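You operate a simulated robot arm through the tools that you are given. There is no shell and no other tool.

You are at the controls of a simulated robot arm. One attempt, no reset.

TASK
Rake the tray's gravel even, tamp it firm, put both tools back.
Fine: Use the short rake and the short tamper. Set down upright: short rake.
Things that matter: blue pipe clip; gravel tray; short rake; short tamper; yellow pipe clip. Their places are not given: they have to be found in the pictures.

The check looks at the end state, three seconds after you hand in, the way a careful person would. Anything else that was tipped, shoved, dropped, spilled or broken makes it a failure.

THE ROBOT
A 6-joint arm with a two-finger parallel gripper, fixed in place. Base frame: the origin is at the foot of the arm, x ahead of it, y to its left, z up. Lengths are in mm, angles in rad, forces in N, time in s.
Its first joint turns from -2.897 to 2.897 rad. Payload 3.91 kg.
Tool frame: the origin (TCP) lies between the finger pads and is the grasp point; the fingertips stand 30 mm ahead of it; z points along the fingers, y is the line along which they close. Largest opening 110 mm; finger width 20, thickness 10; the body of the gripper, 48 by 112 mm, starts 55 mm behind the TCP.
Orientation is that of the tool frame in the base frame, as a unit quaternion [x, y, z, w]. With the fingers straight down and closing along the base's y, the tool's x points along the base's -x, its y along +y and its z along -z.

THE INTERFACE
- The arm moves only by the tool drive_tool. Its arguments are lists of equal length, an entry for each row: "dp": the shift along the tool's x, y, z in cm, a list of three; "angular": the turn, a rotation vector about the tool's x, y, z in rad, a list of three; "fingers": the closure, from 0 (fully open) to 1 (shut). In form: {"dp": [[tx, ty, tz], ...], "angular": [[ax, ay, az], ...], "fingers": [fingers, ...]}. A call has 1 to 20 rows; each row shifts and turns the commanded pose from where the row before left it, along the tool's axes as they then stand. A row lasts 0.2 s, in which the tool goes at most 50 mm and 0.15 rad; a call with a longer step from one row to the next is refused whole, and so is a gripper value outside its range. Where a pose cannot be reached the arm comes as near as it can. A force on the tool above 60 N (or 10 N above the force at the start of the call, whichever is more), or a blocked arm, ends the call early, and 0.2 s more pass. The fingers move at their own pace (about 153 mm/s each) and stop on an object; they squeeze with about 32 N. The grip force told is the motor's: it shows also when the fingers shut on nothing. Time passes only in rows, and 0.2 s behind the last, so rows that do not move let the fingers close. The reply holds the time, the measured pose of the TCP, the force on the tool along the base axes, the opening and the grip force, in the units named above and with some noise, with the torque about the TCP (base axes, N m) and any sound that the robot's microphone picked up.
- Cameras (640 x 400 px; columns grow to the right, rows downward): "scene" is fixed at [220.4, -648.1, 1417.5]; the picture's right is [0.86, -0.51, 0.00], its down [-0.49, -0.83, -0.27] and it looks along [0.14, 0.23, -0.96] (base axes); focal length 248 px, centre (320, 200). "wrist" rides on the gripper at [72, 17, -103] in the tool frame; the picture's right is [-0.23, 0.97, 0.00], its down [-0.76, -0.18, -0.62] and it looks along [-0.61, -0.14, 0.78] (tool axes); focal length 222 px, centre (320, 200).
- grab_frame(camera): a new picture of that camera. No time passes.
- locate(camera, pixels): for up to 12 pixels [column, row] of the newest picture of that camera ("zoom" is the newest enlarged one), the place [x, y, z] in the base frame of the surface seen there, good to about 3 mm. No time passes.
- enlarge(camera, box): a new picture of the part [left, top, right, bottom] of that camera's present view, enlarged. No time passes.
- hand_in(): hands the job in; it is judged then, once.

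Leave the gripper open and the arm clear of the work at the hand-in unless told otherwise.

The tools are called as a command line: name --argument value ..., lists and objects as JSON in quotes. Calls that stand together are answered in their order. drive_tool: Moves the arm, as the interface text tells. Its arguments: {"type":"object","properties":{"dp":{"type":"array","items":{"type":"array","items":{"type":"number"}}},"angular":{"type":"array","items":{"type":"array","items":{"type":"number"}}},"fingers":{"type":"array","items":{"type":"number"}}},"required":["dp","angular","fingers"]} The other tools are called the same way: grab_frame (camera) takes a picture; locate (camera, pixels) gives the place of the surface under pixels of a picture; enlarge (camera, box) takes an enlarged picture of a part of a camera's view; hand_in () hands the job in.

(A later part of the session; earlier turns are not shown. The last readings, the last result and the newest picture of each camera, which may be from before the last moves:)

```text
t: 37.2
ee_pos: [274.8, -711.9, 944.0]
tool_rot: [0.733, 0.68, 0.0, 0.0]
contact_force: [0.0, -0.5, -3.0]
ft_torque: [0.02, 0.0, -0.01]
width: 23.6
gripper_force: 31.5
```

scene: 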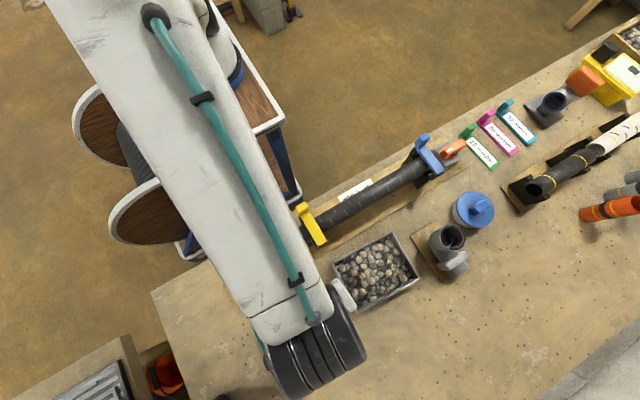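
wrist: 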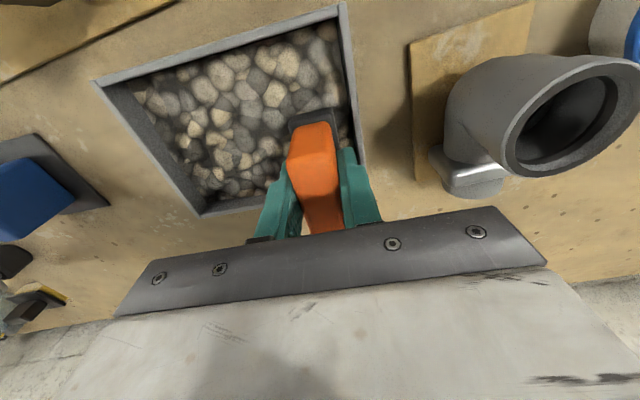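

The rake is lifted. I move back above its place (182,-699) and turn it to its original yaw, then check the gravel.

drive_tool --dp '[[0.29, -4.67, 0], [0.29, -4.67, 0], [0, 0, 0], [0, 0, 0], [0, 0, 0]]' --angular '[[0, 0, 0], [0, 0, 0], [0, 0, -0.074], [0, 0, -0.074], [0, 0, 0]]' --fingers '[1, 1, 1, 1, 1]'

enlarge --camera "scene" --box '[320, 225, 430, 320]'

locate --camera "zoom" --pixels '[[190, 180], [230, 160], [270, 125], [310, 95], [345, 95], [375, 75], [200, 215], [240, 205], [280, 175], [320, 165], [360, 135], [405, 115]]'

locate --camera "zoom" --pixels '[[215, 260], [260, 240], [300, 215], [340, 195], [380, 175], [430, 155], [235, 300], [280, 280], [320, 265], [365, 240], [410, 220], [450, 195]]'

locate --camera "zoom" --pixels '[[250, 335], [290, 315], [330, 295], [370, 275], [410, 250], [460, 220], [265, 330], [300, 308], [350, 285], [390, 262], [435, 235], [475, 215]]'

```text
t: 38.4
ee_pos: [181.7, -699.0, 947.3]
tool_rot: [0.68, 0.733, 0.0, 0.0]
contact_force: [0.1, 0.6, -2.0]
ft_torque: [0.0, -0.01, -0.01]
width: 23.9
gripper_force: 32.4
```

```text
4.21 times, centred on (375, 272) of scene
```

zoom: 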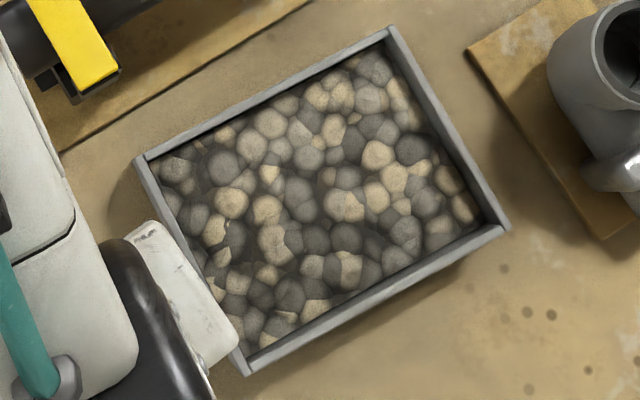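

```text
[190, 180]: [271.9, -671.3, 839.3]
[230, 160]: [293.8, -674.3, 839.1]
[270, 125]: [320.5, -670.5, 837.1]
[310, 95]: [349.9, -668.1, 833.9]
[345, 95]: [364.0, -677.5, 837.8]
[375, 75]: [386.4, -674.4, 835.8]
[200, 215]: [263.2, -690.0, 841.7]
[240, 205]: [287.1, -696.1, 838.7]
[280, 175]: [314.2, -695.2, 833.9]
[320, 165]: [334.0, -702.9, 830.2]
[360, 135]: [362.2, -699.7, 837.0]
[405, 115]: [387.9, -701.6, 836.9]
```

```text
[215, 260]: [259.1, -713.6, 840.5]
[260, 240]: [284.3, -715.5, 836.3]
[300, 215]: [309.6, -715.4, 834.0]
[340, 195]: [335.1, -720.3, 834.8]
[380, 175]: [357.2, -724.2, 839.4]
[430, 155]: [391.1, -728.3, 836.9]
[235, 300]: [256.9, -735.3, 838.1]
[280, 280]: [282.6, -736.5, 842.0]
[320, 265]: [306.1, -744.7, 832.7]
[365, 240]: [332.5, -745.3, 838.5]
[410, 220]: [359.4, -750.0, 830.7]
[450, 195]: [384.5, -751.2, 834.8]
```

```text
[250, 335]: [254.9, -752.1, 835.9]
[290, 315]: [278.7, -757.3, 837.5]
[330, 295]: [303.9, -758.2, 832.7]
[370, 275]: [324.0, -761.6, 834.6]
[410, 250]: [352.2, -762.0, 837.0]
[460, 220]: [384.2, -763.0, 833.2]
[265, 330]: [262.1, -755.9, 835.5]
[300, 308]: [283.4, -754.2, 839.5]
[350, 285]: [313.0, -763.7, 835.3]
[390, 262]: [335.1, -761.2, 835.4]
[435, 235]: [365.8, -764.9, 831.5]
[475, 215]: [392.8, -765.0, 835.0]
```

The left end is now about 3 mm higher (≈838.5) than the rest (≈835.5). I do light passes from left toward the middle at ≈837. First I go over the left end of the front lane.

drive_tool --dp '[[0, 0, 0], [0, 0, 0], [-1.17, 4.4, 0], [-1.17, 4.4, 0], [0, 0, 2], [0, 0, 2], [0, 0, 0.7], [0, 0, 0.2], [0, 0, 0], [0, 0, 0]]' --angular '[[0, 0, 0.074], [0, 0, 0.074], [0, 0, 0], [0, 0, 0], [0, 0, 0], [0, 0, 0], [0, 0, 0], [0, 0, 0], [0, 0, 0], [0, 0, 0]]' --fingers '[1, 1, 1, 1, 1, 1, 1, 1, 1, 1]'

```text
t: 40.6
ee_pos: [267.9, -727.8, 895.7]
tool_rot: [0.732, 0.681, 0.0, 0.0]
contact_force: [-0.3, 0.4, -1.2]
ft_torque: [0.02, -0.02, -0.02]
width: 23.5
gripper_force: 32.1
```

Tines at ≈838. I lower 1 mm and drag 6.7 cm to the middle, lift, and go to the left end of the back lane.

drive_tool --dp '[[0, 0, 0.1], [0, 1.34, 0], [0, 1.34, 0], [0, 1.34, 0], [0, 1.34, 0], [0, 1.34, 0], [0, 0, 0], [0, 0, -1.5], [1.27, -2.23, 0], [1.27, -2.23, 0], [1.27, -2.23, 0], [0, 0, 0.8], [0, 0, 0.6], [0, 0, 0], [0, 0, 0]]' --angular '[[0, 0, 0], [0, 0, 0], [0, 0, 0], [0, 0, 0], [0, 0, 0], [0, 0, 0], [0, 0, 0], [0, 0, 0], [0, 0, 0], [0, 0, 0], [0, 0, 0], [0, 0, 0], [0, 0, 0], [0, 0, 0], [0, 0, 0]]' --fingers '[1, 1, 1, 1, 1, 1, 1, 1, 1, 1, 1, 1, 1, 1, 1]'

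```text
t: 43.8
ee_pos: [269.9, -688.0, 895.5]
tool_rot: [0.733, 0.681, 0.0, 0.0]
contact_force: [-0.2, 0.1, -1.5]
ft_torque: [0.0, 0.02, 0.0]
width: 23.4
gripper_force: 31.7
```

In the back lane, tines ≈838. Same light pass, then the middle lane's left end.

drive_tool --dp '[[-0.15, 0, 0.1], [0, 1.34, 0], [0, 1.34, 0], [0, 1.34, 0], [0, 1.34, 0], [0, 1.34, 0], [0, 0, 0], [0, 0, -1.5], [-0.63, -2.23, 0], [-0.63, -2.23, 0], [-0.63, -2.23, 0], [0, 0, 0.8], [0, 0, 0.7], [0, 0, 0], [0, 1.34, 0], [0, 1.34, 0], [0, 1.34, 0], [0, 1.34, 0], [0, 1.34, 0], [0, 0, 0]]' --angular '[[0, 0, 0], [0, 0, 0], [0, 0, 0], [0, 0, 0], [0, 0, 0], [0, 0, 0], [0, 0, 0], [0, 0, 0], [0, 0, 0], [0, 0, 0], [0, 0, 0], [0, 0, 0], [0, 0, 0], [0, 0, 0], [0, 0, 0], [0, 0, 0], [0, 0, 0], [0, 0, 0], [0, 0, 0], [0, 0, 0]]' --fingers '[1, 1, 1, 1, 1, 1, 1, 1, 1, 1, 1, 1, 1, 1, 1, 1, 1, 1, 1, 1]'

```text
t: 48.0
ee_pos: [335.9, -714.7, 894.3]
tool_rot: [0.733, 0.681, 0.0, 0.0]
contact_force: [0.0, 0.0, -1.4]
ft_torque: [0.0, 0.0, -0.03]
width: 23.4
gripper_force: 31.9
```

Done without force. I lift, go back above the rake's place with its original yaw, and check the gravel again from both cameras.

drive_tool --dp '[[0, 0, -2.5], [0, 0, -2.5], [0.2, -3.85, 0], [0.2, -3.85, 0], [0.2, -3.85, 0], [0.2, -3.85, 0], [0, 0, 0], [0, 0, 0], [0, 0, 0]]' --angular '[[0, 0, 0], [0, 0, 0], [0, 0, 0], [0, 0, 0], [0, 0, 0], [0, 0, 0], [0, 0, -0.074], [0, 0, -0.074], [0, 0, 0]]' --fingers '[1, 1, 1, 1, 1, 1, 1, 1, 1]'

enlarge --camera "scene" --box '[320, 225, 430, 320]'

locate --camera "zoom" --pixels '[[190, 180], [230, 160], [270, 125], [310, 95], [345, 95], [375, 75], [200, 215], [240, 205], [280, 175], [320, 165], [360, 135], [405, 115]]'

locate --camera "zoom" --pixels '[[215, 260], [260, 240], [300, 215], [340, 195], [380, 175], [430, 155], [235, 300], [280, 280], [320, 265], [365, 240], [410, 220], [450, 195]]'

locate --camera "zoom" --pixels '[[250, 335], [290, 315], [330, 295], [370, 275], [410, 250], [460, 220], [265, 330], [300, 308], [350, 285], [390, 262], [435, 235], [475, 215]]'

grab_frame --camera "wrist"

```text
t: 50.0
ee_pos: [181.1, -696.4, 942.8]
tool_rot: [0.68, 0.733, 0.0, 0.0]
contact_force: [0.4, 0.4, -0.7]
ft_torque: [0.0, -0.01, 0.02]
width: 23.8
gripper_force: 32.4
```

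```text
4.21 times, centred on (375, 272) of scene
```

zoom: 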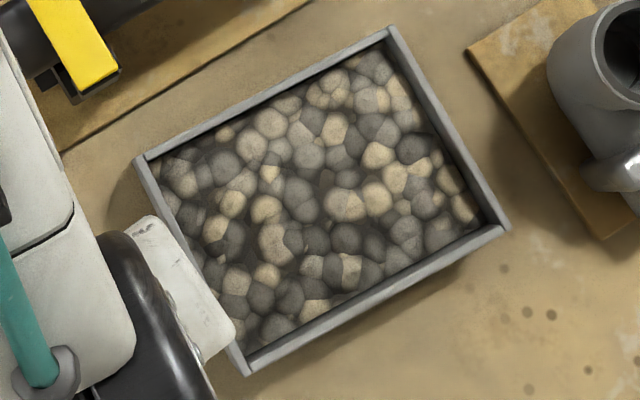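

```text
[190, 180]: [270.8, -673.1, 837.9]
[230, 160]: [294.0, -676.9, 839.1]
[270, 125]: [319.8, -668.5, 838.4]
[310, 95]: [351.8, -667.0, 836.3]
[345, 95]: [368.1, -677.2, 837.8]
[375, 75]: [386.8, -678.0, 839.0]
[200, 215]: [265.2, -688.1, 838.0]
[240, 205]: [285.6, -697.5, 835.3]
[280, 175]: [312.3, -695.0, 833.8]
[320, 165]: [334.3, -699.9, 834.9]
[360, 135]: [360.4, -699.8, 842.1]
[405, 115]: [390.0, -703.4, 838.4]
```

```text
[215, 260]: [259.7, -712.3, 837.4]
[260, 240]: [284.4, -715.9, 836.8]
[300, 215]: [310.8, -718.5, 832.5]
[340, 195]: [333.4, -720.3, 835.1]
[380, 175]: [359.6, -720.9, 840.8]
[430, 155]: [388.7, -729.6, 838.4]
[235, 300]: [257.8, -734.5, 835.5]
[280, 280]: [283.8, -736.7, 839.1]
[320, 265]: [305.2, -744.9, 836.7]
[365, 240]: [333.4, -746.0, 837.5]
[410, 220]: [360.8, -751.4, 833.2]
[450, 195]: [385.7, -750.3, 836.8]
```

```text
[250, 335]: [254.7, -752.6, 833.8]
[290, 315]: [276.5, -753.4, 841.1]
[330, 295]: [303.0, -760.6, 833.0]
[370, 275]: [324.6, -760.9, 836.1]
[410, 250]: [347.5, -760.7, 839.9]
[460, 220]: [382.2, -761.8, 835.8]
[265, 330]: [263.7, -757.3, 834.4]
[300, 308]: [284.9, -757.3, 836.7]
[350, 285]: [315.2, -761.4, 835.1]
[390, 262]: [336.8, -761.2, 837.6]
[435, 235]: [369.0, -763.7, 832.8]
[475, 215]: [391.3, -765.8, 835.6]
```

```text
taken
```

wrist: 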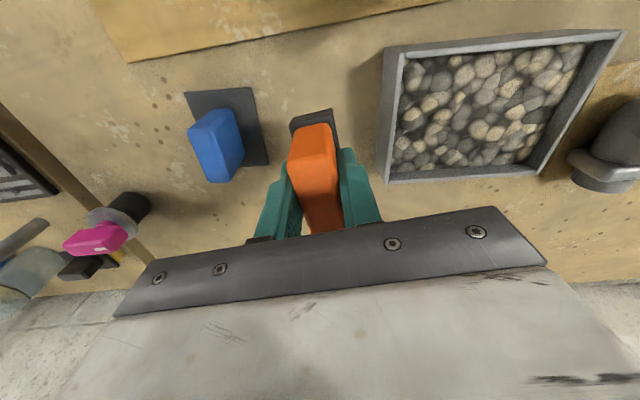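

The gravel is even now within the stones' own relief (left ≈837, middle ≈836, right ≈837.4). I put the rake back: align over (182.1,-699.3) and lower to TCP ≈866 first.

drive_tool --dp '[[-0.3, 0.08, 0], [0, 0, 2.5], [0, 0, 2.5], [0, 0, 1.5], [0, 0, 1.0], [0, 0, 0.2], [0, 0, 0], [0, 0, 0]]' --angular '[[0, 0, 0], [0, 0, 0], [0, 0, 0], [0, 0, 0], [0, 0, 0], [0, 0, 0], [0, 0, 0], [0, 0, 0]]' --fingers '[1, 1, 1, 1, 1, 1, 1, 1]'

```text
t: 51.8
ee_pos: [185.0, -699.8, 866.1]
tool_rot: [0.68, 0.733, 0.0, 0.0]
contact_force: [-0.6, -0.3, -1.5]
ft_torque: [0.01, 0.02, 0.01]
width: 23.5
gripper_force: 32.4
```

x reads 185, so I shift 2.5 mm back in x, and lower in small steps to feel the bench.

drive_tool --dp '[[0, -0.25, 0], [0, 0, 0.2], [0, 0, 0.2], [0, 0, 0.2], [0, 0, 0]]' --angular '[[0, 0, 0], [0, 0, 0], [0, 0, 0], [0, 0, 0], [0, 0, 0]]' --fingers '[1, 1, 1, 1, 1]'

grab_frame --camera "wrist"

```text
t: 53.0
ee_pos: [182.4, -699.2, 860.9]
tool_rot: [0.68, 0.733, 0.0, 0.0]
contact_force: [0.9, -0.5, -1.7]
ft_torque: [-0.02, 0.04, 0.01]
width: 23.4
gripper_force: 32.1
```

```text
taken
```

wrist: 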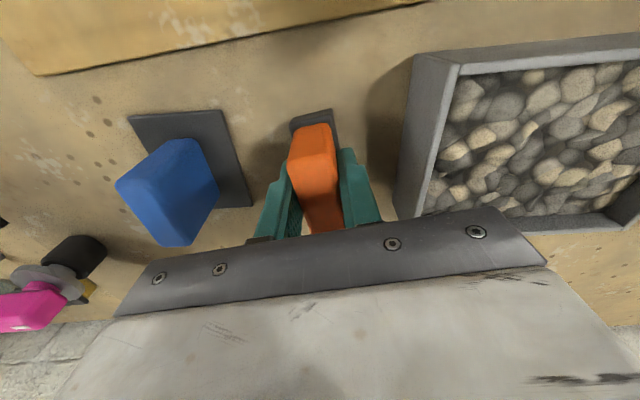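

No contact yet at 860.9. I lower another 1 mm per row, three rows, watching the force.

drive_tool --dp '[[0, 0, 0.1], [0, 0, 0.1], [0, 0, 0.1], [0, 0, 0]]' --angular '[[0, 0, 0], [0, 0, 0], [0, 0, 0], [0, 0, 0]]' --fingers '[1, 1, 1, 1]'

```text
t: 54.0
ee_pos: [180.4, -699.5, 860.3]
tool_rot: [0.68, 0.733, 0.0, -0.001]
contact_force: [-0.3, 0.4, -1.2]
ft_torque: [0.01, 0.0, 0.02]
width: 23.6
gripper_force: 31.6
```

Still no contact force (-1.2, as when hanging). I go on in 1 mm steps.

drive_tool --dp '[[0, 0, 0.1], [0, 0, 0.1], [0, 0, 0]]' --angular '[[0, 0, 0], [0, 0, 0], [0, 0, 0]]' --fingers '[1, 1, 1]'

```text
t: 54.8
ee_pos: [181.4, -700.0, 857.3]
tool_rot: [0.68, 0.733, -0.001, 0.001]
contact_force: [-0.6, 1.4, 5.5]
ft_torque: [0.21, 0.01, 0.04]
width: 23.4
gripper_force: 32.2
```

Contact with the bench (+5.5 N at 857.3, same height as at pick-up). I open the fingers to a 60 mm gap and rise straight up.

drive_tool --dp '[[0, 0, 0], [0, 0, 0], [0, 0, 0], [0, 0, -2], [0, 0, -3], [0, 0, -4], [0, 0, -4], [0, 0, 0]]' --angular '[[0, 0, 0], [0, 0, 0], [0, 0, 0], [0, 0, 0], [0, 0, 0], [0, 0, 0], [0, 0, 0], [0, 0, 0]]' --fingers '[0.6, 0.45, 0.45, 0.45, 0.45, 0.45, 0.45, 0.45]'

grab_frame --camera "wrist"

grab_frame --camera "scene"

```text
t: 56.6
ee_pos: [181.1, -696.3, 986.6]
tool_rot: [0.68, 0.733, 0.0, 0.0]
contact_force: [-0.7, 0.1, 0.1]
ft_torque: [0.0, -0.01, -0.03]
width: 60.8
gripper_force: 0.0
```

```text
taken
```

wrist: 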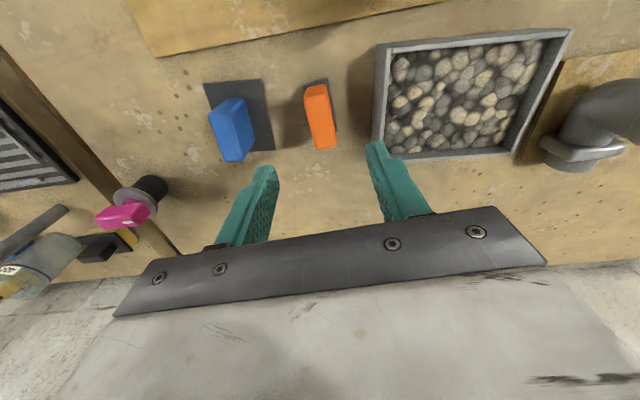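

```text
taken
```

scene: 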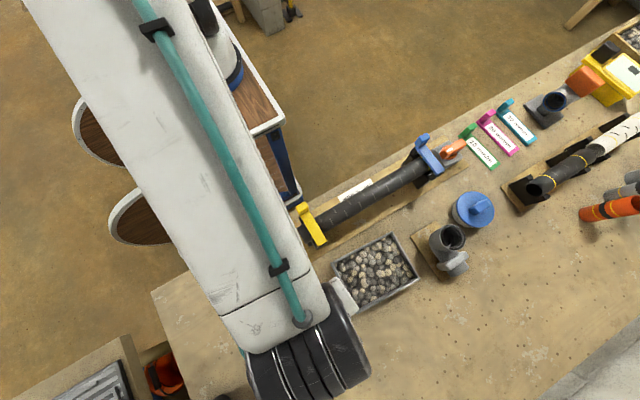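

The rake stands upright at its place (pixel (320,115) in the wrist view). Next I move over the tamper grip (about (80.5,-703)) and turn to its yaw (≈-5°).

drive_tool --dp '[[0.03, -3.36, 0], [0.03, -3.36, 0], [0.03, -3.36, 0], [0, 0, 0], [0, 0, 0], [0, 0, 2], [0, 0, 2], [0, 0, 1], [0, 0, 0], [0, 0, 0]]' --angular '[[0, 0, 0], [0, 0, 0], [0, 0, 0], [0, 0, 0.081], [0, 0, 0.081], [0, 0, 0], [0, 0, 0], [0, 0, 0], [0, 0, 0], [0, 0, 0]]' --fingers '[0.45, 0.45, 0.45, 0.45, 0.45, 0.45, 0.45, 0.45, 0.45, 0.45]'

grab_frame --camera "wrist"

enlarge --camera "wrist" --box '[260, 60, 400, 170]'

```text
t: 58.8
ee_pos: [80.6, -706.4, 937.1]
tool_rot: [0.737, 0.676, 0.0, -0.001]
contact_force: [0.0, 0.3, 1.2]
ft_torque: [0.0, 0.03, 0.0]
width: 60.4
gripper_force: 0.1
```

```text
taken
```

wrist: 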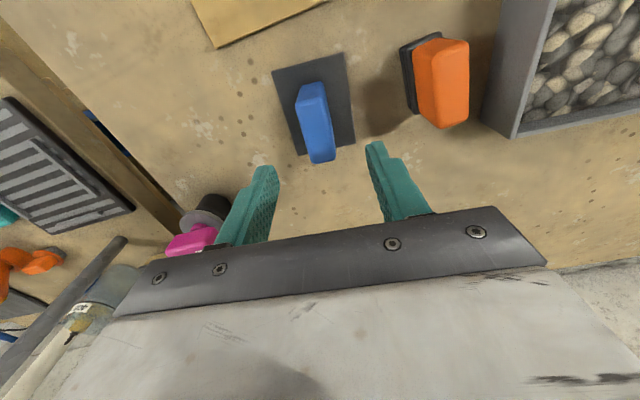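

```text
3.64 times, centred on (330, 115) of wrist
```

zoom: 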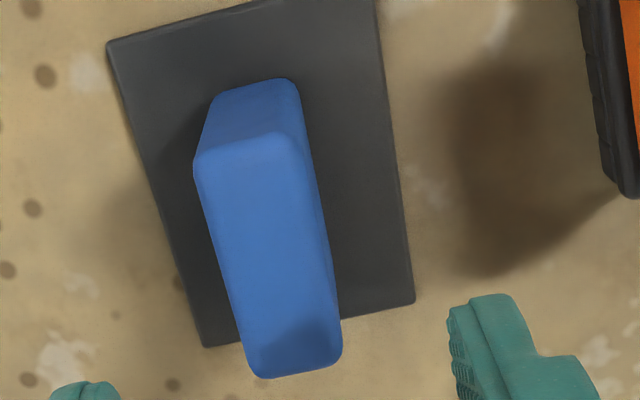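

The blue tamper stands between the fingers' lines. I measure its grip and plate corners from here.

locate --camera "zoom" --pixels '[[200, 160], [283, 140], [260, 370], [335, 360], [265, 260], [235, 300], [320, 290], [110, 45], [375, 5], [412, 300], [207, 345], [300, 200]]'

locate --camera "zoom" --pixels '[[215, 230], [300, 230], [220, 260], [310, 260], [205, 190], [293, 190], [245, 335], [330, 335], [250, 100], [340, 100], [160, 100], [350, 250]]'

```text
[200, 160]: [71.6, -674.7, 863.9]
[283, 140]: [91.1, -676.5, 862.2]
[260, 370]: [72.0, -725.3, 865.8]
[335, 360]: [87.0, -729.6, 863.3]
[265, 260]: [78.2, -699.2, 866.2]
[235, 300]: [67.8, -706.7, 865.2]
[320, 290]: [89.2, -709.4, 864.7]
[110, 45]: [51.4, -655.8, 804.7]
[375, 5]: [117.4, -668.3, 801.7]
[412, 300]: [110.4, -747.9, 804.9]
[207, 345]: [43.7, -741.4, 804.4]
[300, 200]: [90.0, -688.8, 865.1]
```

```text
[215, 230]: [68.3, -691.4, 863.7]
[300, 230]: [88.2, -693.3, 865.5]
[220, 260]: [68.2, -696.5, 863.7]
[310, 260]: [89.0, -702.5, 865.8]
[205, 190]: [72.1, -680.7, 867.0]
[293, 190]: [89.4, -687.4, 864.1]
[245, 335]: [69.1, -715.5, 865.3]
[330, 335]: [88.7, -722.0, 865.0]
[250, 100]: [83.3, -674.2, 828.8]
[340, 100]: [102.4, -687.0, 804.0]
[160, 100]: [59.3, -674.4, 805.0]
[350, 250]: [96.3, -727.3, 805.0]
```

The tamper grip centre is at (79.5,-702), yaw -5°. I shift 4 mm, descend to TCP ≈848 (fingertips 13 mm above the plate) and close.

drive_tool --dp '[[0.4, -0.1, 2], [0, 0, 2.5], [0, 0, 2], [0, 0, 1.5], [0, 0, 0.9], [0, 0, 0], [0, 0, 0]]' --angular '[[0, 0, 0], [0, 0, 0], [0, 0, 0], [0, 0, 0], [0, 0, 0], [0, 0, 0], [0, 0, 0]]' --fingers '[0.45, 0.45, 0.45, 0.45, 0.45, 0.45, 0.45]'

grab_frame --camera "wrist"

```text
t: 60.4
ee_pos: [80.0, -702.9, 846.9]
tool_rot: [0.737, 0.676, 0.0, 0.0]
contact_force: [-0.1, -0.1, 0.1]
ft_torque: [0.01, -0.03, -0.02]
width: 60.6
gripper_force: 0.0
```

```text
taken
```

wrist: 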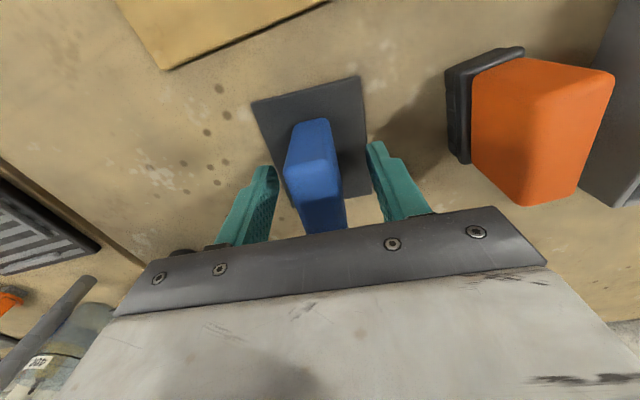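

The grip is between the fingers at the right height. I close and let it settle.

drive_tool --dp '[[0, 0, 0], [0, 0, 0], [0, 0, 0], [0, 0, 0]]' --angular '[[0, 0, 0], [0, 0, 0], [0, 0, 0], [0, 0, 0]]' --fingers '[0.7, 1, 1, 1]'

```text
t: 61.4
ee_pos: [78.5, -701.6, 844.8]
tool_rot: [0.737, 0.676, 0.0, -0.001]
contact_force: [0.2, 1.4, 0.2]
ft_torque: [-0.03, -0.03, 0.0]
width: 23.5
gripper_force: 31.9
```

The tamper is gripped (23.5 mm) at TCP (≈79,-702,845.5). I lift it 12 cm, so that its plate passes well above the rake.

drive_tool --dp '[[0, 0, -1], [0, 0, -2], [0, 0, -3], [0, 0, -3], [0, 0, -3], [0, 0, 0]]' --angular '[[0, 0, 0], [0, 0, 0], [0, 0, 0], [0, 0, 0], [0, 0, 0], [0, 0, 0]]' --fingers '[1, 1, 1, 1, 1, 1]'

grab_frame --camera "wrist"

```text
t: 62.8
ee_pos: [78.9, -703.9, 968.7]
tool_rot: [0.737, 0.676, 0.0, -0.001]
contact_force: [0.4, -1.0, -1.2]
ft_torque: [0.0, -0.04, -0.01]
width: 23.5
gripper_force: 31.8
```

```text
taken
```

wrist: 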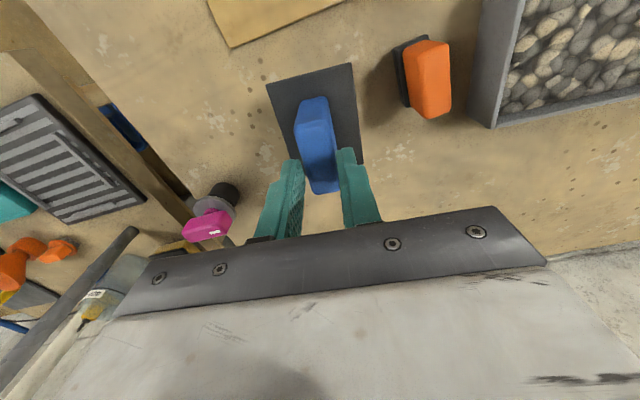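

The tamper is up. I trim the yaw to the tray's and carry it over the rake and above the left part of the tray (u=-36, v=+7).

drive_tool --dp '[[0, 0, 0], [0.33, 4.18, 0], [0.33, 4.18, 0], [0.33, 4.18, 0], [0.33, 4.18, 0], [0.33, 4.18, 0], [0, 0, 0], [0, 0, 0]]' --angular '[[0, 0, -0.012], [0, 0, 0], [0, 0, 0], [0, 0, 0], [0, 0, 0], [0, 0, 0], [0, 0, 0], [0, 0, 0]]' --fingers '[1, 1, 1, 1, 1, 1, 1, 1]'

grab_frame --camera "wrist"

```text
t: 64.6
ee_pos: [288.9, -699.4, 966.1]
tool_rot: [0.732, 0.681, -0.001, 0.0]
contact_force: [0.9, -0.4, -1.7]
ft_torque: [-0.01, -0.03, -0.01]
width: 23.3
gripper_force: 31.8
```

```text
taken
```

wrist: 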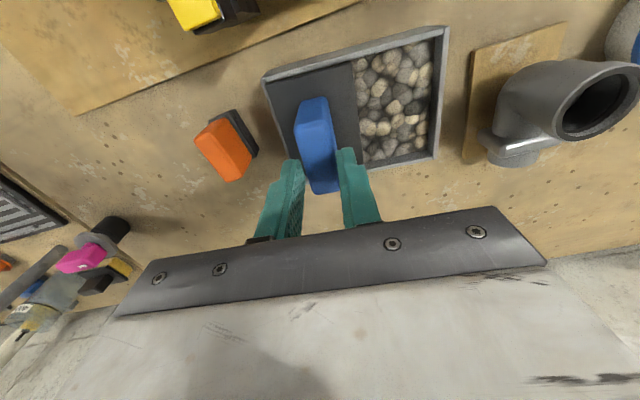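

The plate is near the tray's upper-left; v reads 10, too near the wall, so I shift 4 mm toward the front and lower to the plate bottom just above the rim (TCP ≈903), then look.

drive_tool --dp '[[-0.4, 0, 2], [0, 0, 2], [0, 0, 1.5], [0, 0, 0.8], [0, 0, 0], [0, 0, 0]]' --angular '[[0, 0, 0], [0, 0, 0], [0, 0, 0], [0, 0, 0], [0, 0, 0], [0, 0, 0]]' --fingers '[1, 1, 1, 1, 1, 1]'

enlarge --camera "wrist" --box '[230, 50, 470, 200]'

```text
t: 66.0
ee_pos: [290.5, -702.5, 905.4]
tool_rot: [0.733, 0.681, 0.0, 0.001]
contact_force: [0.4, 0.5, 28.0]
ft_torque: [0.01, 0.03, 0.01]
width: 23.6
gripper_force: 32.6
```

```text
2.67 times, centred on (350, 125) of wrist
```

zoom: 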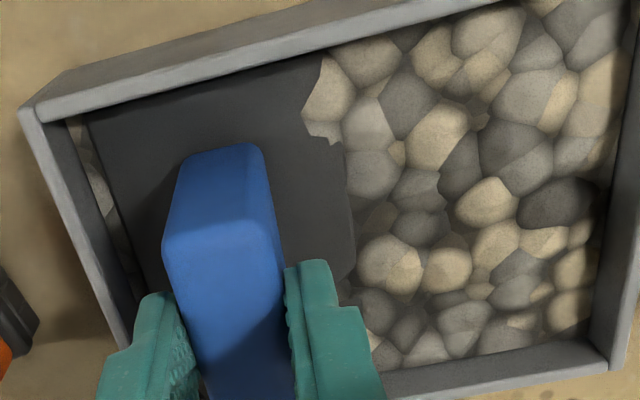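

The force already reads +28 N at TCP 905 — earlier than expected (882). The plate is seen in the tray on the gravel. I measure the plate, grip top and gravel in this zoom to understand.

locate --camera "zoom" --pixels '[[150, 130], [250, 110], [320, 180], [120, 120], [300, 80], [215, 230], [190, 260], [330, 250], [70, 110], [400, 60], [370, 180], [450, 130]]'

enlarge --camera "wrist" --box '[250, 60, 380, 160]'

enlarge --camera "scene" --box '[300, 210, 440, 330]'

```text
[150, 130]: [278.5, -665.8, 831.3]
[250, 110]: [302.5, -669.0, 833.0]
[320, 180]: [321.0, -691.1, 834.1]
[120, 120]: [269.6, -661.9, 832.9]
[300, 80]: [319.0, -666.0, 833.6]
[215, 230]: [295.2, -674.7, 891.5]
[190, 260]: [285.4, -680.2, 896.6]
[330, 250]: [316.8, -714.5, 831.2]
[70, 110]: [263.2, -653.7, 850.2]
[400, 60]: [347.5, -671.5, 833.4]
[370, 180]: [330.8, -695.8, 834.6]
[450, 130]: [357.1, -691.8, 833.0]
```

```text
4.00 times, centred on (315, 110) of wrist
```

zoom: 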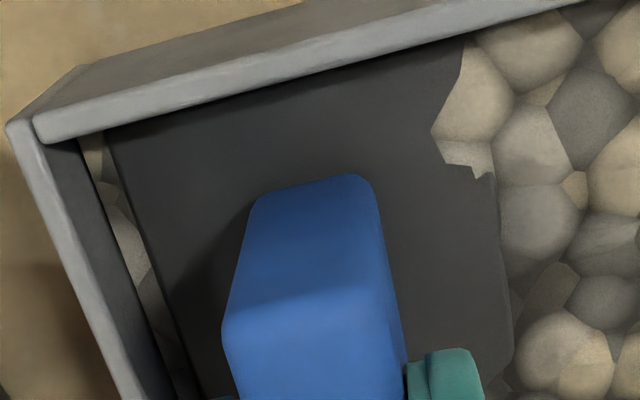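

```text
3.33 times, centred on (370, 270) of scene
```

zoom: 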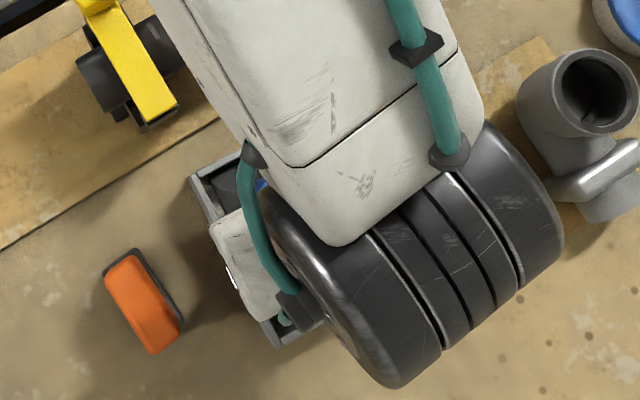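

The tamper has slid about 33 mm down in the grip during the lift (grip top now at 894, plate top at 832.5 in the gravel), so it touched early. It stands flat on the gravel; I relieve the load by 2 mm, open to a ~40 mm gap (staying inside the tray walls), go down 2.5 cm and grip it again deeper.

drive_tool --dp '[[0, 0, -0.2], [0, 0, 0]]' --angular '[[0, 0, 0], [0, 0, 0]]' --fingers '[1, 1]'

```text
t: 66.6
ee_pos: [289.9, -703.6, 906.4]
tool_rot: [0.734, 0.68, -0.001, 0.0]
contact_force: [-0.1, -0.5, 22.2]
ft_torque: [0.02, -0.01, 0.03]
width: 23.9
gripper_force: 32.7
```

Still 22 N. I raise 3 mm more in small steps and read the force.

drive_tool --dp '[[0, 0, -0.3], [0, 0, 0]]' --angular '[[0, 0, 0], [0, 0, 0]]' --fingers '[1, 1]'

enlarge --camera "wrist" --box '[230, 50, 470, 200]'

locate --camera "zoom" --pixels '[[150, 130], [250, 110], [320, 180], [120, 120], [300, 80], [215, 230], [190, 260], [330, 250], [210, 165], [400, 60], [370, 180], [450, 130]]'

```text
t: 67.2
ee_pos: [288.7, -703.2, 908.4]
tool_rot: [0.732, 0.681, 0.001, -0.001]
contact_force: [0.2, -0.2, 1.5]
ft_torque: [0.0, 0.0, 0.0]
width: 23.7
gripper_force: 31.9
```

```text
2.67 times, centred on (350, 125) of wrist
```

zoom: 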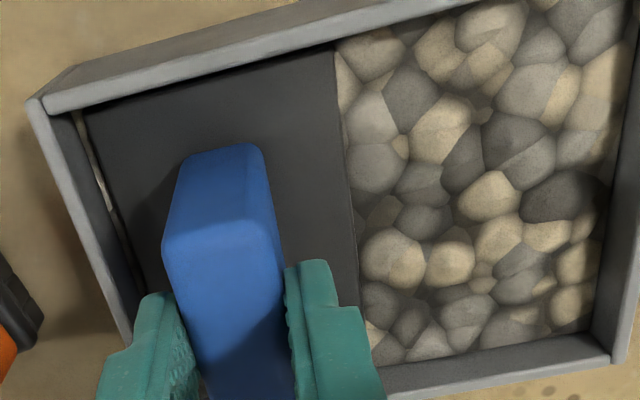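

```text
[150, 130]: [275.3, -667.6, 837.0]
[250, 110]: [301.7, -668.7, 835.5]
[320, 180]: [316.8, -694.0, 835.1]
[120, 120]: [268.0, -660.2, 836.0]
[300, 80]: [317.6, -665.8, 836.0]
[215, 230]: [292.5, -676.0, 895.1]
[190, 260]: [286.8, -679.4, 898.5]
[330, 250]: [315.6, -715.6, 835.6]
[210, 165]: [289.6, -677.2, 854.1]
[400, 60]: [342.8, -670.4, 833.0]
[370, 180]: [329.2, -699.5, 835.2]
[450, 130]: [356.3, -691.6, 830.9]
```

Now nearly unloaded (1.5 N), plate top ≈836. I open the fingers to a 40 mm gap, go down 2.6 cm and grip again.

drive_tool --dp '[[0, 0, 0], [0, 0, 0], [0, 0, 0.8], [0, 0, 0.9], [0, 0, 0.9], [0, 0, 0], [0, 0, 0]]' --angular '[[0, 0, 0], [0, 0, 0], [0, 0, 0], [0, 0, 0], [0, 0, 0], [0, 0, 0], [0, 0, 0]]' --fingers '[0.636, 0.636, 0.636, 0.636, 0.636, 0.636, 0.636]'

grab_frame --camera "wrist"

```text
t: 68.8
ee_pos: [290.2, -705.5, 884.4]
tool_rot: [0.734, 0.68, 0.0, 0.0]
contact_force: [-0.2, -0.2, -0.9]
ft_torque: [-0.02, 0.01, 0.0]
width: 40.0
gripper_force: 0.3
```

```text
taken
```

wrist: 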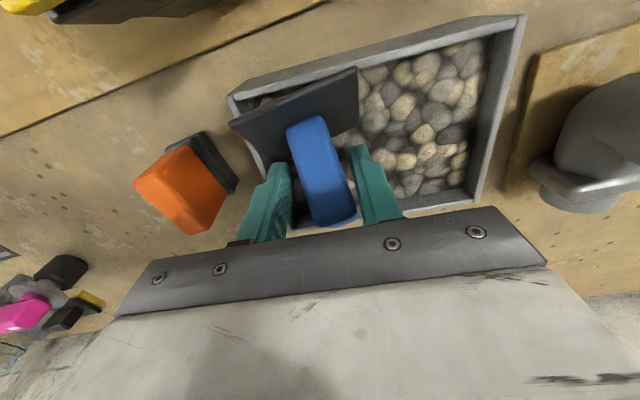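

The tamper has tilted as I let go: the plate's far edge looks raised. I look closely before anything else.

enlarge --camera "wrist" --box '[210, 40, 420, 240]'

locate --camera "wrist" --pixels '[[235, 122], [355, 70], [300, 95], [345, 125], [270, 150], [305, 125], [320, 170], [335, 222], [310, 145], [350, 205], [262, 160], [360, 110]]'

enlarge --camera "scene" --box '[300, 210, 440, 330]'

```text
2.00 times, centred on (315, 140) of wrist
```

zoom: 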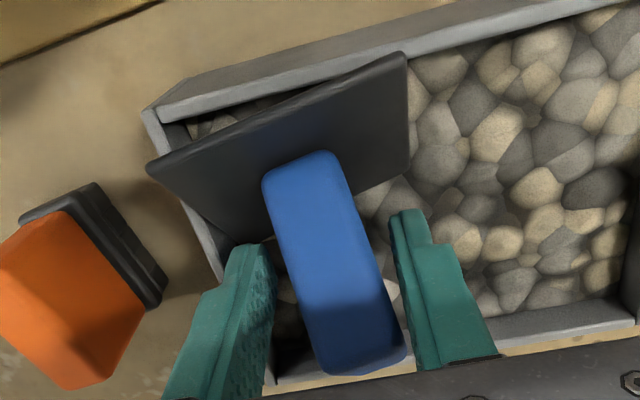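

```text
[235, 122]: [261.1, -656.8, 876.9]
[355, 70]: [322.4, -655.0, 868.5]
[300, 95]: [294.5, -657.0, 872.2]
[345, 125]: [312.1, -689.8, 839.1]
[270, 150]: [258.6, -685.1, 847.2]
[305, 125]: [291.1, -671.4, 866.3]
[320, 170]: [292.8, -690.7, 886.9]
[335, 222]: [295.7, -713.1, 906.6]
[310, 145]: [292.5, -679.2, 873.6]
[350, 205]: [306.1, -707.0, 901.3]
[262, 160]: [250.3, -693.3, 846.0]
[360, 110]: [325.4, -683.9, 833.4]
```

```text
3.33 times, centred on (370, 270) of scene
```

zoom: 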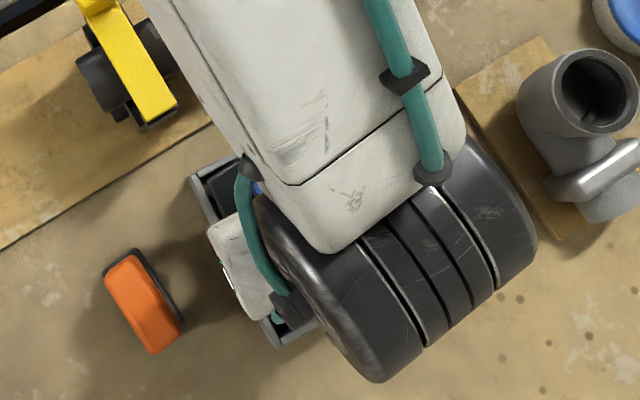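

The tamper leans about 45° with its top toward the front, its handle still between the fingers. I close the fingers at once, without moving, to catch it.

drive_tool --dp '[[0, 0, 0], [0, 0, 0]]' --angular '[[0, 0, 0], [0, 0, 0]]' --fingers '[1, 1]'

grab_frame --camera "wrist"

enlarge --camera "wrist" --box '[210, 40, 420, 240]'

```text
t: 69.4
ee_pos: [290.4, -704.9, 884.1]
tool_rot: [0.733, 0.68, 0.0, 0.0]
contact_force: [0.8, -2.1, -0.2]
ft_torque: [0.01, 0.05, 0.05]
width: 23.6
gripper_force: 31.9
```

```text
taken
```

wrist: 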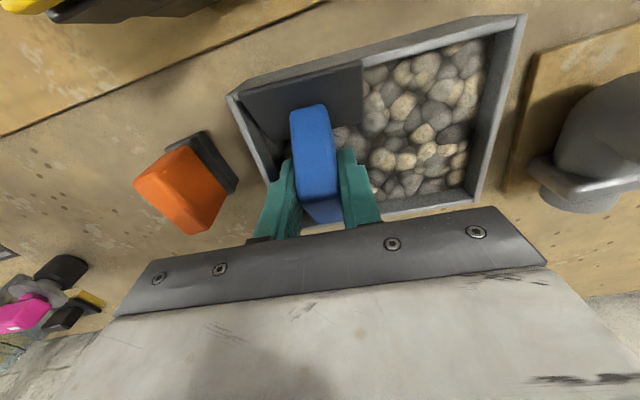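

```text
2.00 times, centred on (315, 140) of wrist
```

zoom: 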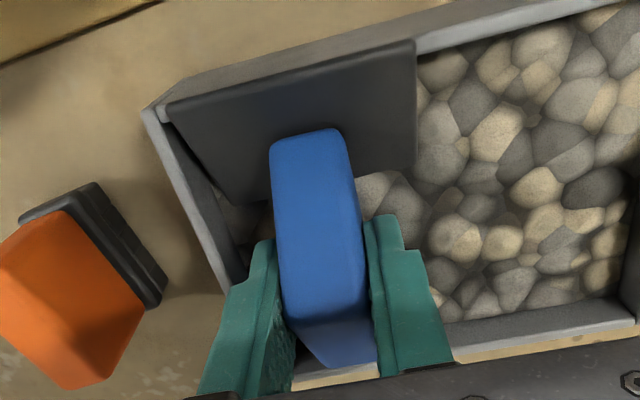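

Caught: width 23.6 mm, 32 N. The tamper is held leaning. I measure the plate and handle to get the tilt angle.

locate --camera "zoom" --pixels '[[170, 110], [410, 50], [290, 90], [235, 195], [400, 155], [230, 130], [375, 100], [310, 145], [315, 200], [320, 300], [325, 325], [345, 355]]'

```text
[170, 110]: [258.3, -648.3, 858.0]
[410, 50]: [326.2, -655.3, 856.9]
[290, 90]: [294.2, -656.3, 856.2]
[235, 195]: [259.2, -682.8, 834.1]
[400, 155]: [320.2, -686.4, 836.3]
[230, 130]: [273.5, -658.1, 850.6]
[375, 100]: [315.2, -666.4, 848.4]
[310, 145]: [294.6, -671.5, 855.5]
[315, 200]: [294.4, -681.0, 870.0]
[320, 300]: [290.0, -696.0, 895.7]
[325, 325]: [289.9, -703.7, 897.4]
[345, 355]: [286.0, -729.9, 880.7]
```

The tamper leans ≈34° toward the front. Plan: lift it straight out, carry it above its own place on the bench, tilt the gripper back 34° so the tamper hangs upright, set it down there, and grip it afresh. First the lift, slowly.

drive_tool --dp '[[0, 0, -0.5], [0, 0, -1], [0, 0, -1.5], [0, 0, -2], [0, 0, -2.5], [0, 0, -2.5], [0, 0, -2], [0, 0, 0]]' --angular '[[0, 0, 0], [0, 0, 0], [0, 0, 0], [0, 0, 0], [0, 0, 0], [0, 0, 0], [0, 0, 0], [0, 0, 0]]' --fingers '[1, 1, 1, 1, 1, 1, 1, 1]'

grab_frame --camera "wrist"

grab_frame --camera "scene"

```text
t: 71.2
ee_pos: [288.8, -705.9, 1001.9]
tool_rot: [0.733, 0.68, 0.0, -0.001]
contact_force: [-0.4, 0.1, -2.0]
ft_torque: [-0.02, 0.0, 0.02]
width: 23.9
gripper_force: 32.2
```

```text
taken
```

wrist: 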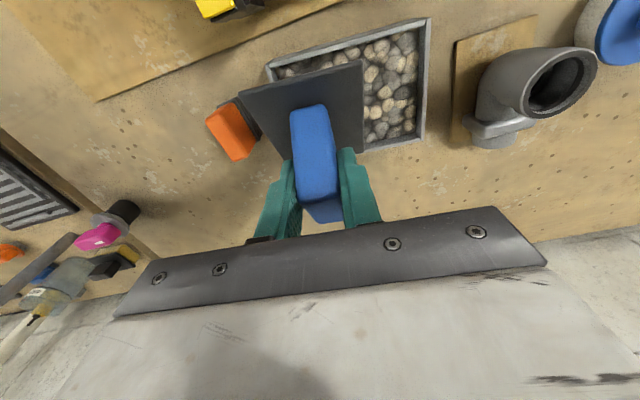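

```text
taken
```

scene: 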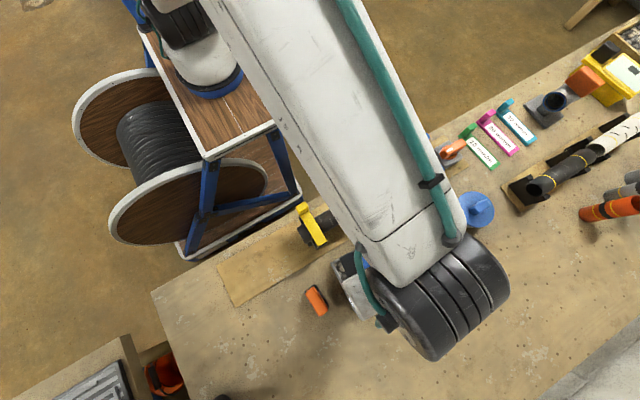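

Lifted with no slip. I carry it left above its own place, then tilt the tool about its y axis by -0.59 rad to bring the tamper upright, and look.

drive_tool --dp '[[0.03, -4.19, 0], [0.03, -4.19, 0], [0.03, -4.19, 0], [0.03, -4.19, 0], [0.03, -4.19, 0], [0, 0, 0], [0, 0, 0], [0, 0, 0], [0, 0, 0], [0, 0, 0], [0, 0, 0]]' --angular '[[0, 0, 0.012], [0, 0, 0], [0, 0, 0], [0, 0, 0], [0, 0, 0], [0, -0.1, 0], [0, -0.14, 0], [0, -0.14, 0], [0, -0.14, 0], [0, -0.07, 0], [0, 0, 0]]' --fingers '[1, 1, 1, 1, 1, 1, 1, 1, 1, 1, 1]'

grab_frame --camera "wrist"

grab_frame --camera "scene"

```text
t: 73.6
ee_pos: [80.4, -686.8, 1004.3]
tool_rot: [0.705, 0.646, -0.215, 0.197]
contact_force: [0.1, 0.2, -1.8]
ft_torque: [-0.01, -0.01, 0.03]
width: 23.9
gripper_force: 32.0
```

```text
taken
```

wrist: 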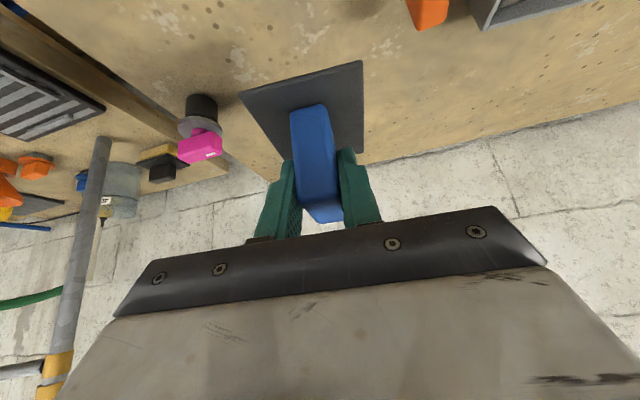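

```text
taken
```

scene: 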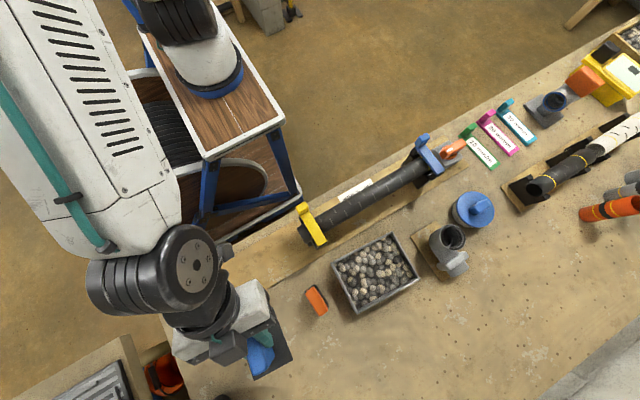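

The gripper leans back and the tamper appears upright, hanging. I measure the plate's corners for level and check the tray.

locate --camera "wrist" --pixels '[[248, 94], [356, 66], [285, 150], [358, 145], [300, 90], [345, 110], [312, 112], [315, 150], [320, 190], [325, 202], [330, 215], [270, 125]]'

enlarge --camera "scene" --box '[200, 300, 320, 390]'

locate --camera "zoom" --pixels '[[330, 190], [420, 160], [475, 285], [380, 360], [420, 230], [300, 230], [330, 280], [440, 200], [350, 350], [290, 190], [450, 270], [400, 180]]'

enlarge --camera "scene" --box '[320, 225, 430, 320]'

```text
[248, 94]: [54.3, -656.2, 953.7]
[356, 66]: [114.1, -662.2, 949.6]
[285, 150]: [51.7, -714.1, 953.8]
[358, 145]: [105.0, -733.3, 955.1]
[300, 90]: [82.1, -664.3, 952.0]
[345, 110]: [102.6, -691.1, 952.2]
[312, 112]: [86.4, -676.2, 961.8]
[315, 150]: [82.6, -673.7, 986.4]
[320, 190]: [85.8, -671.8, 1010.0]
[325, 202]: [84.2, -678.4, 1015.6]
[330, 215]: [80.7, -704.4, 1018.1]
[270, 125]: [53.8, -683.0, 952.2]
```

```text
4.44 times, centred on (260, 345) of scene
```

zoom: 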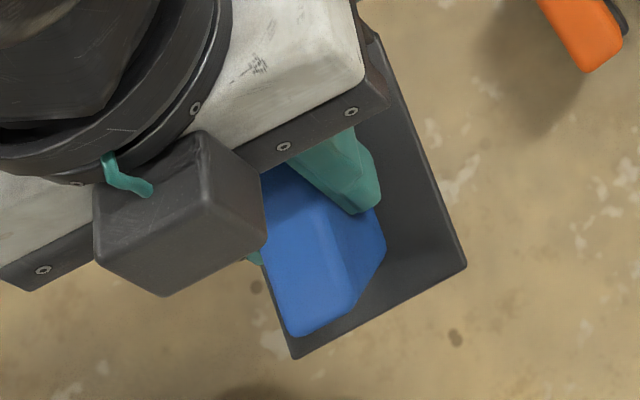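

```text
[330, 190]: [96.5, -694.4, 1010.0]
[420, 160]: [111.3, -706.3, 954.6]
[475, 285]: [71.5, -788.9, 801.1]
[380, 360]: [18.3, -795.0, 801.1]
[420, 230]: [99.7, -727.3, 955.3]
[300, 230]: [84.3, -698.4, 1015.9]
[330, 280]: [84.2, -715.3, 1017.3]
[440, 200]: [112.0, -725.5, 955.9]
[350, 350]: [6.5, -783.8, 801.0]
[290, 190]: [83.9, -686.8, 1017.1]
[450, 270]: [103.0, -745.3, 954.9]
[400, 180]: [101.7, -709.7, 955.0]
```

```text
4.21 times, centred on (375, 272) of scene
```

zoom: 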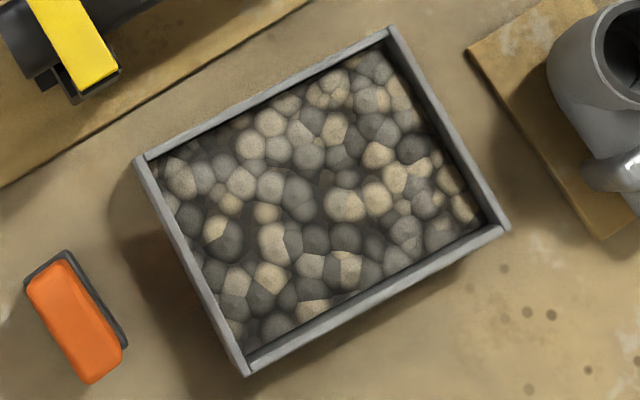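

The plate is nearly level (front about 2° high) and its centre ≈(81,-702), right over its place. The gravel in the tray looks undisturbed in outline. I correct the tilt by +0.035 rad and lower straight down 13.5 cm.

drive_tool --dp '[[0, 0, 0], [1.59, 0, 2.54], [1.59, 0, 2.54], [1.59, 0, 2.54], [1.59, 0, 2.54], [0.53, 0, 0.85], [0.26, 0, 0.42], [0, 0, 0], [0, 0, 0]]' --angular '[[0, 0.035, 0], [0, 0, 0], [0, 0, 0], [0, 0, 0], [0, 0, 0], [0, 0, 0], [0, 0, 0], [0, 0, 0], [0, 0, 0]]' --fingers '[1, 1, 1, 1, 1, 1, 1, 1, 1]'

grab_frame --camera "wrist"

grab_frame --camera "scene"

```text
t: 75.6
ee_pos: [80.9, -685.0, 869.3]
tool_rot: [0.709, 0.65, -0.202, 0.185]
contact_force: [0.3, 0.7, -1.5]
ft_torque: [0.04, 0.03, -0.03]
width: 23.9
gripper_force: 31.7
```

```text
taken
```

wrist: 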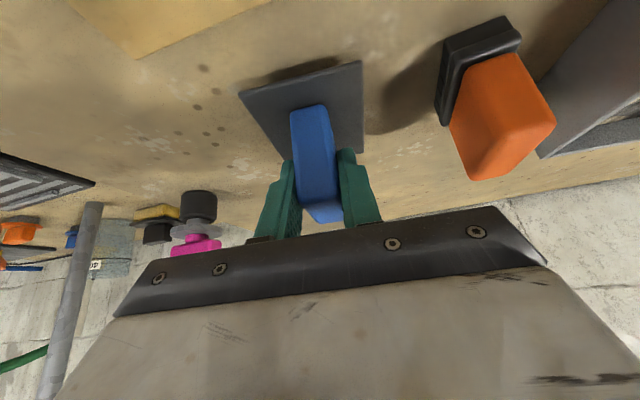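

```text
taken
```

scene: 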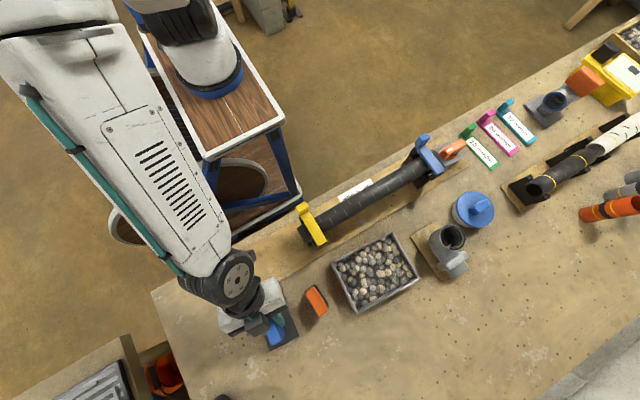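

The tamper hangs just above its place. I measure the plate's height and level here.

locate --camera "wrist" --pixels '[[248, 94], [356, 66], [285, 150], [358, 145], [300, 90], [345, 110], [270, 125], [355, 100], [315, 80], [240, 110], [320, 190], [330, 215]]'

locate --camera "scene" --pixels '[[295, 335], [285, 320], [290, 340], [278, 347], [275, 335], [288, 310], [270, 325], [300, 345], [268, 345], [280, 343], [292, 325], [273, 348]]'

```text
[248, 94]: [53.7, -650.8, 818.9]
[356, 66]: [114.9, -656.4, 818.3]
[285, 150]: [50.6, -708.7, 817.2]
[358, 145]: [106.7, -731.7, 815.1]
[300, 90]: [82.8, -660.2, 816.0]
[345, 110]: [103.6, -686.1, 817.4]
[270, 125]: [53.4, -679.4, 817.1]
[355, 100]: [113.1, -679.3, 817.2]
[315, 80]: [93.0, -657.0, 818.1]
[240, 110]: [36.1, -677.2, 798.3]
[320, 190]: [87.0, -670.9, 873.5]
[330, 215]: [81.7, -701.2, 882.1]
```

```text
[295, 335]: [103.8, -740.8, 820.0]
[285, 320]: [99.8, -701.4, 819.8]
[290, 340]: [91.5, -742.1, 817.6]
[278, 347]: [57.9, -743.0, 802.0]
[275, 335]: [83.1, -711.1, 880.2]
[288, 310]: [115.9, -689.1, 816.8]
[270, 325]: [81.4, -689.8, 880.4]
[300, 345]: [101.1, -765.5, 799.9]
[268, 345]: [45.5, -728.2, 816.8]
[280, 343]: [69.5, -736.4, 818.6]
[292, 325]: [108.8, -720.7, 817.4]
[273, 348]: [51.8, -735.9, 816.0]
```

Plate top ≈817.5 and level; 12 mm to go, and 4 mm toward the front. I shift and lower 8 mm.

drive_tool --dp '[[-0.34, 0.03, 0.21], [0.21, 0, 0.34], [0.21, 0, 0.34], [0.05, 0, 0.085], [0, 0, 0]]' --angular '[[0, 0, 0], [0, 0, 0], [0, 0, 0], [0, 0, 0], [0, 0, 0]]' --fingers '[1, 1, 1, 1, 1]'

```text
t: 76.8
ee_pos: [80.0, -689.1, 860.1]
tool_rot: [0.709, 0.65, -0.202, 0.185]
contact_force: [-0.3, -1.4, -1.9]
ft_torque: [0.02, 0.01, -0.03]
width: 23.5
gripper_force: 31.7
```

Not yet touching (-1.9 N). I lower 1 mm per row, three rows.

drive_tool --dp '[[0.053, 0, 0.085], [0.053, 0, 0.085], [0.053, 0, 0.085], [0, 0, 0]]' --angular '[[0, 0, 0], [0, 0, 0], [0, 0, 0], [0, 0, 0]]' --fingers '[1, 1, 1, 1]'

```text
t: 77.8
ee_pos: [82.0, -689.4, 856.7]
tool_rot: [0.709, 0.65, -0.201, 0.185]
contact_force: [-0.1, 0.8, -1.9]
ft_torque: [0.07, -0.02, 0.02]
width: 23.7
gripper_force: 31.7
```

drive_tool --dp '[[0.053, 0, 0.085], [0.053, 0, 0.085], [0, 0, 0]]' --angular '[[0, 0, 0], [0, 0, 0], [0, 0, 0]]' --fingers '[1, 1, 1]'

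```text
t: 78.6
ee_pos: [80.8, -690.0, 855.4]
tool_rot: [0.708, 0.65, -0.203, 0.185]
contact_force: [1.3, 0.9, 5.3]
ft_torque: [-0.35, -0.09, 0.07]
width: 23.8
gripper_force: 31.6
```

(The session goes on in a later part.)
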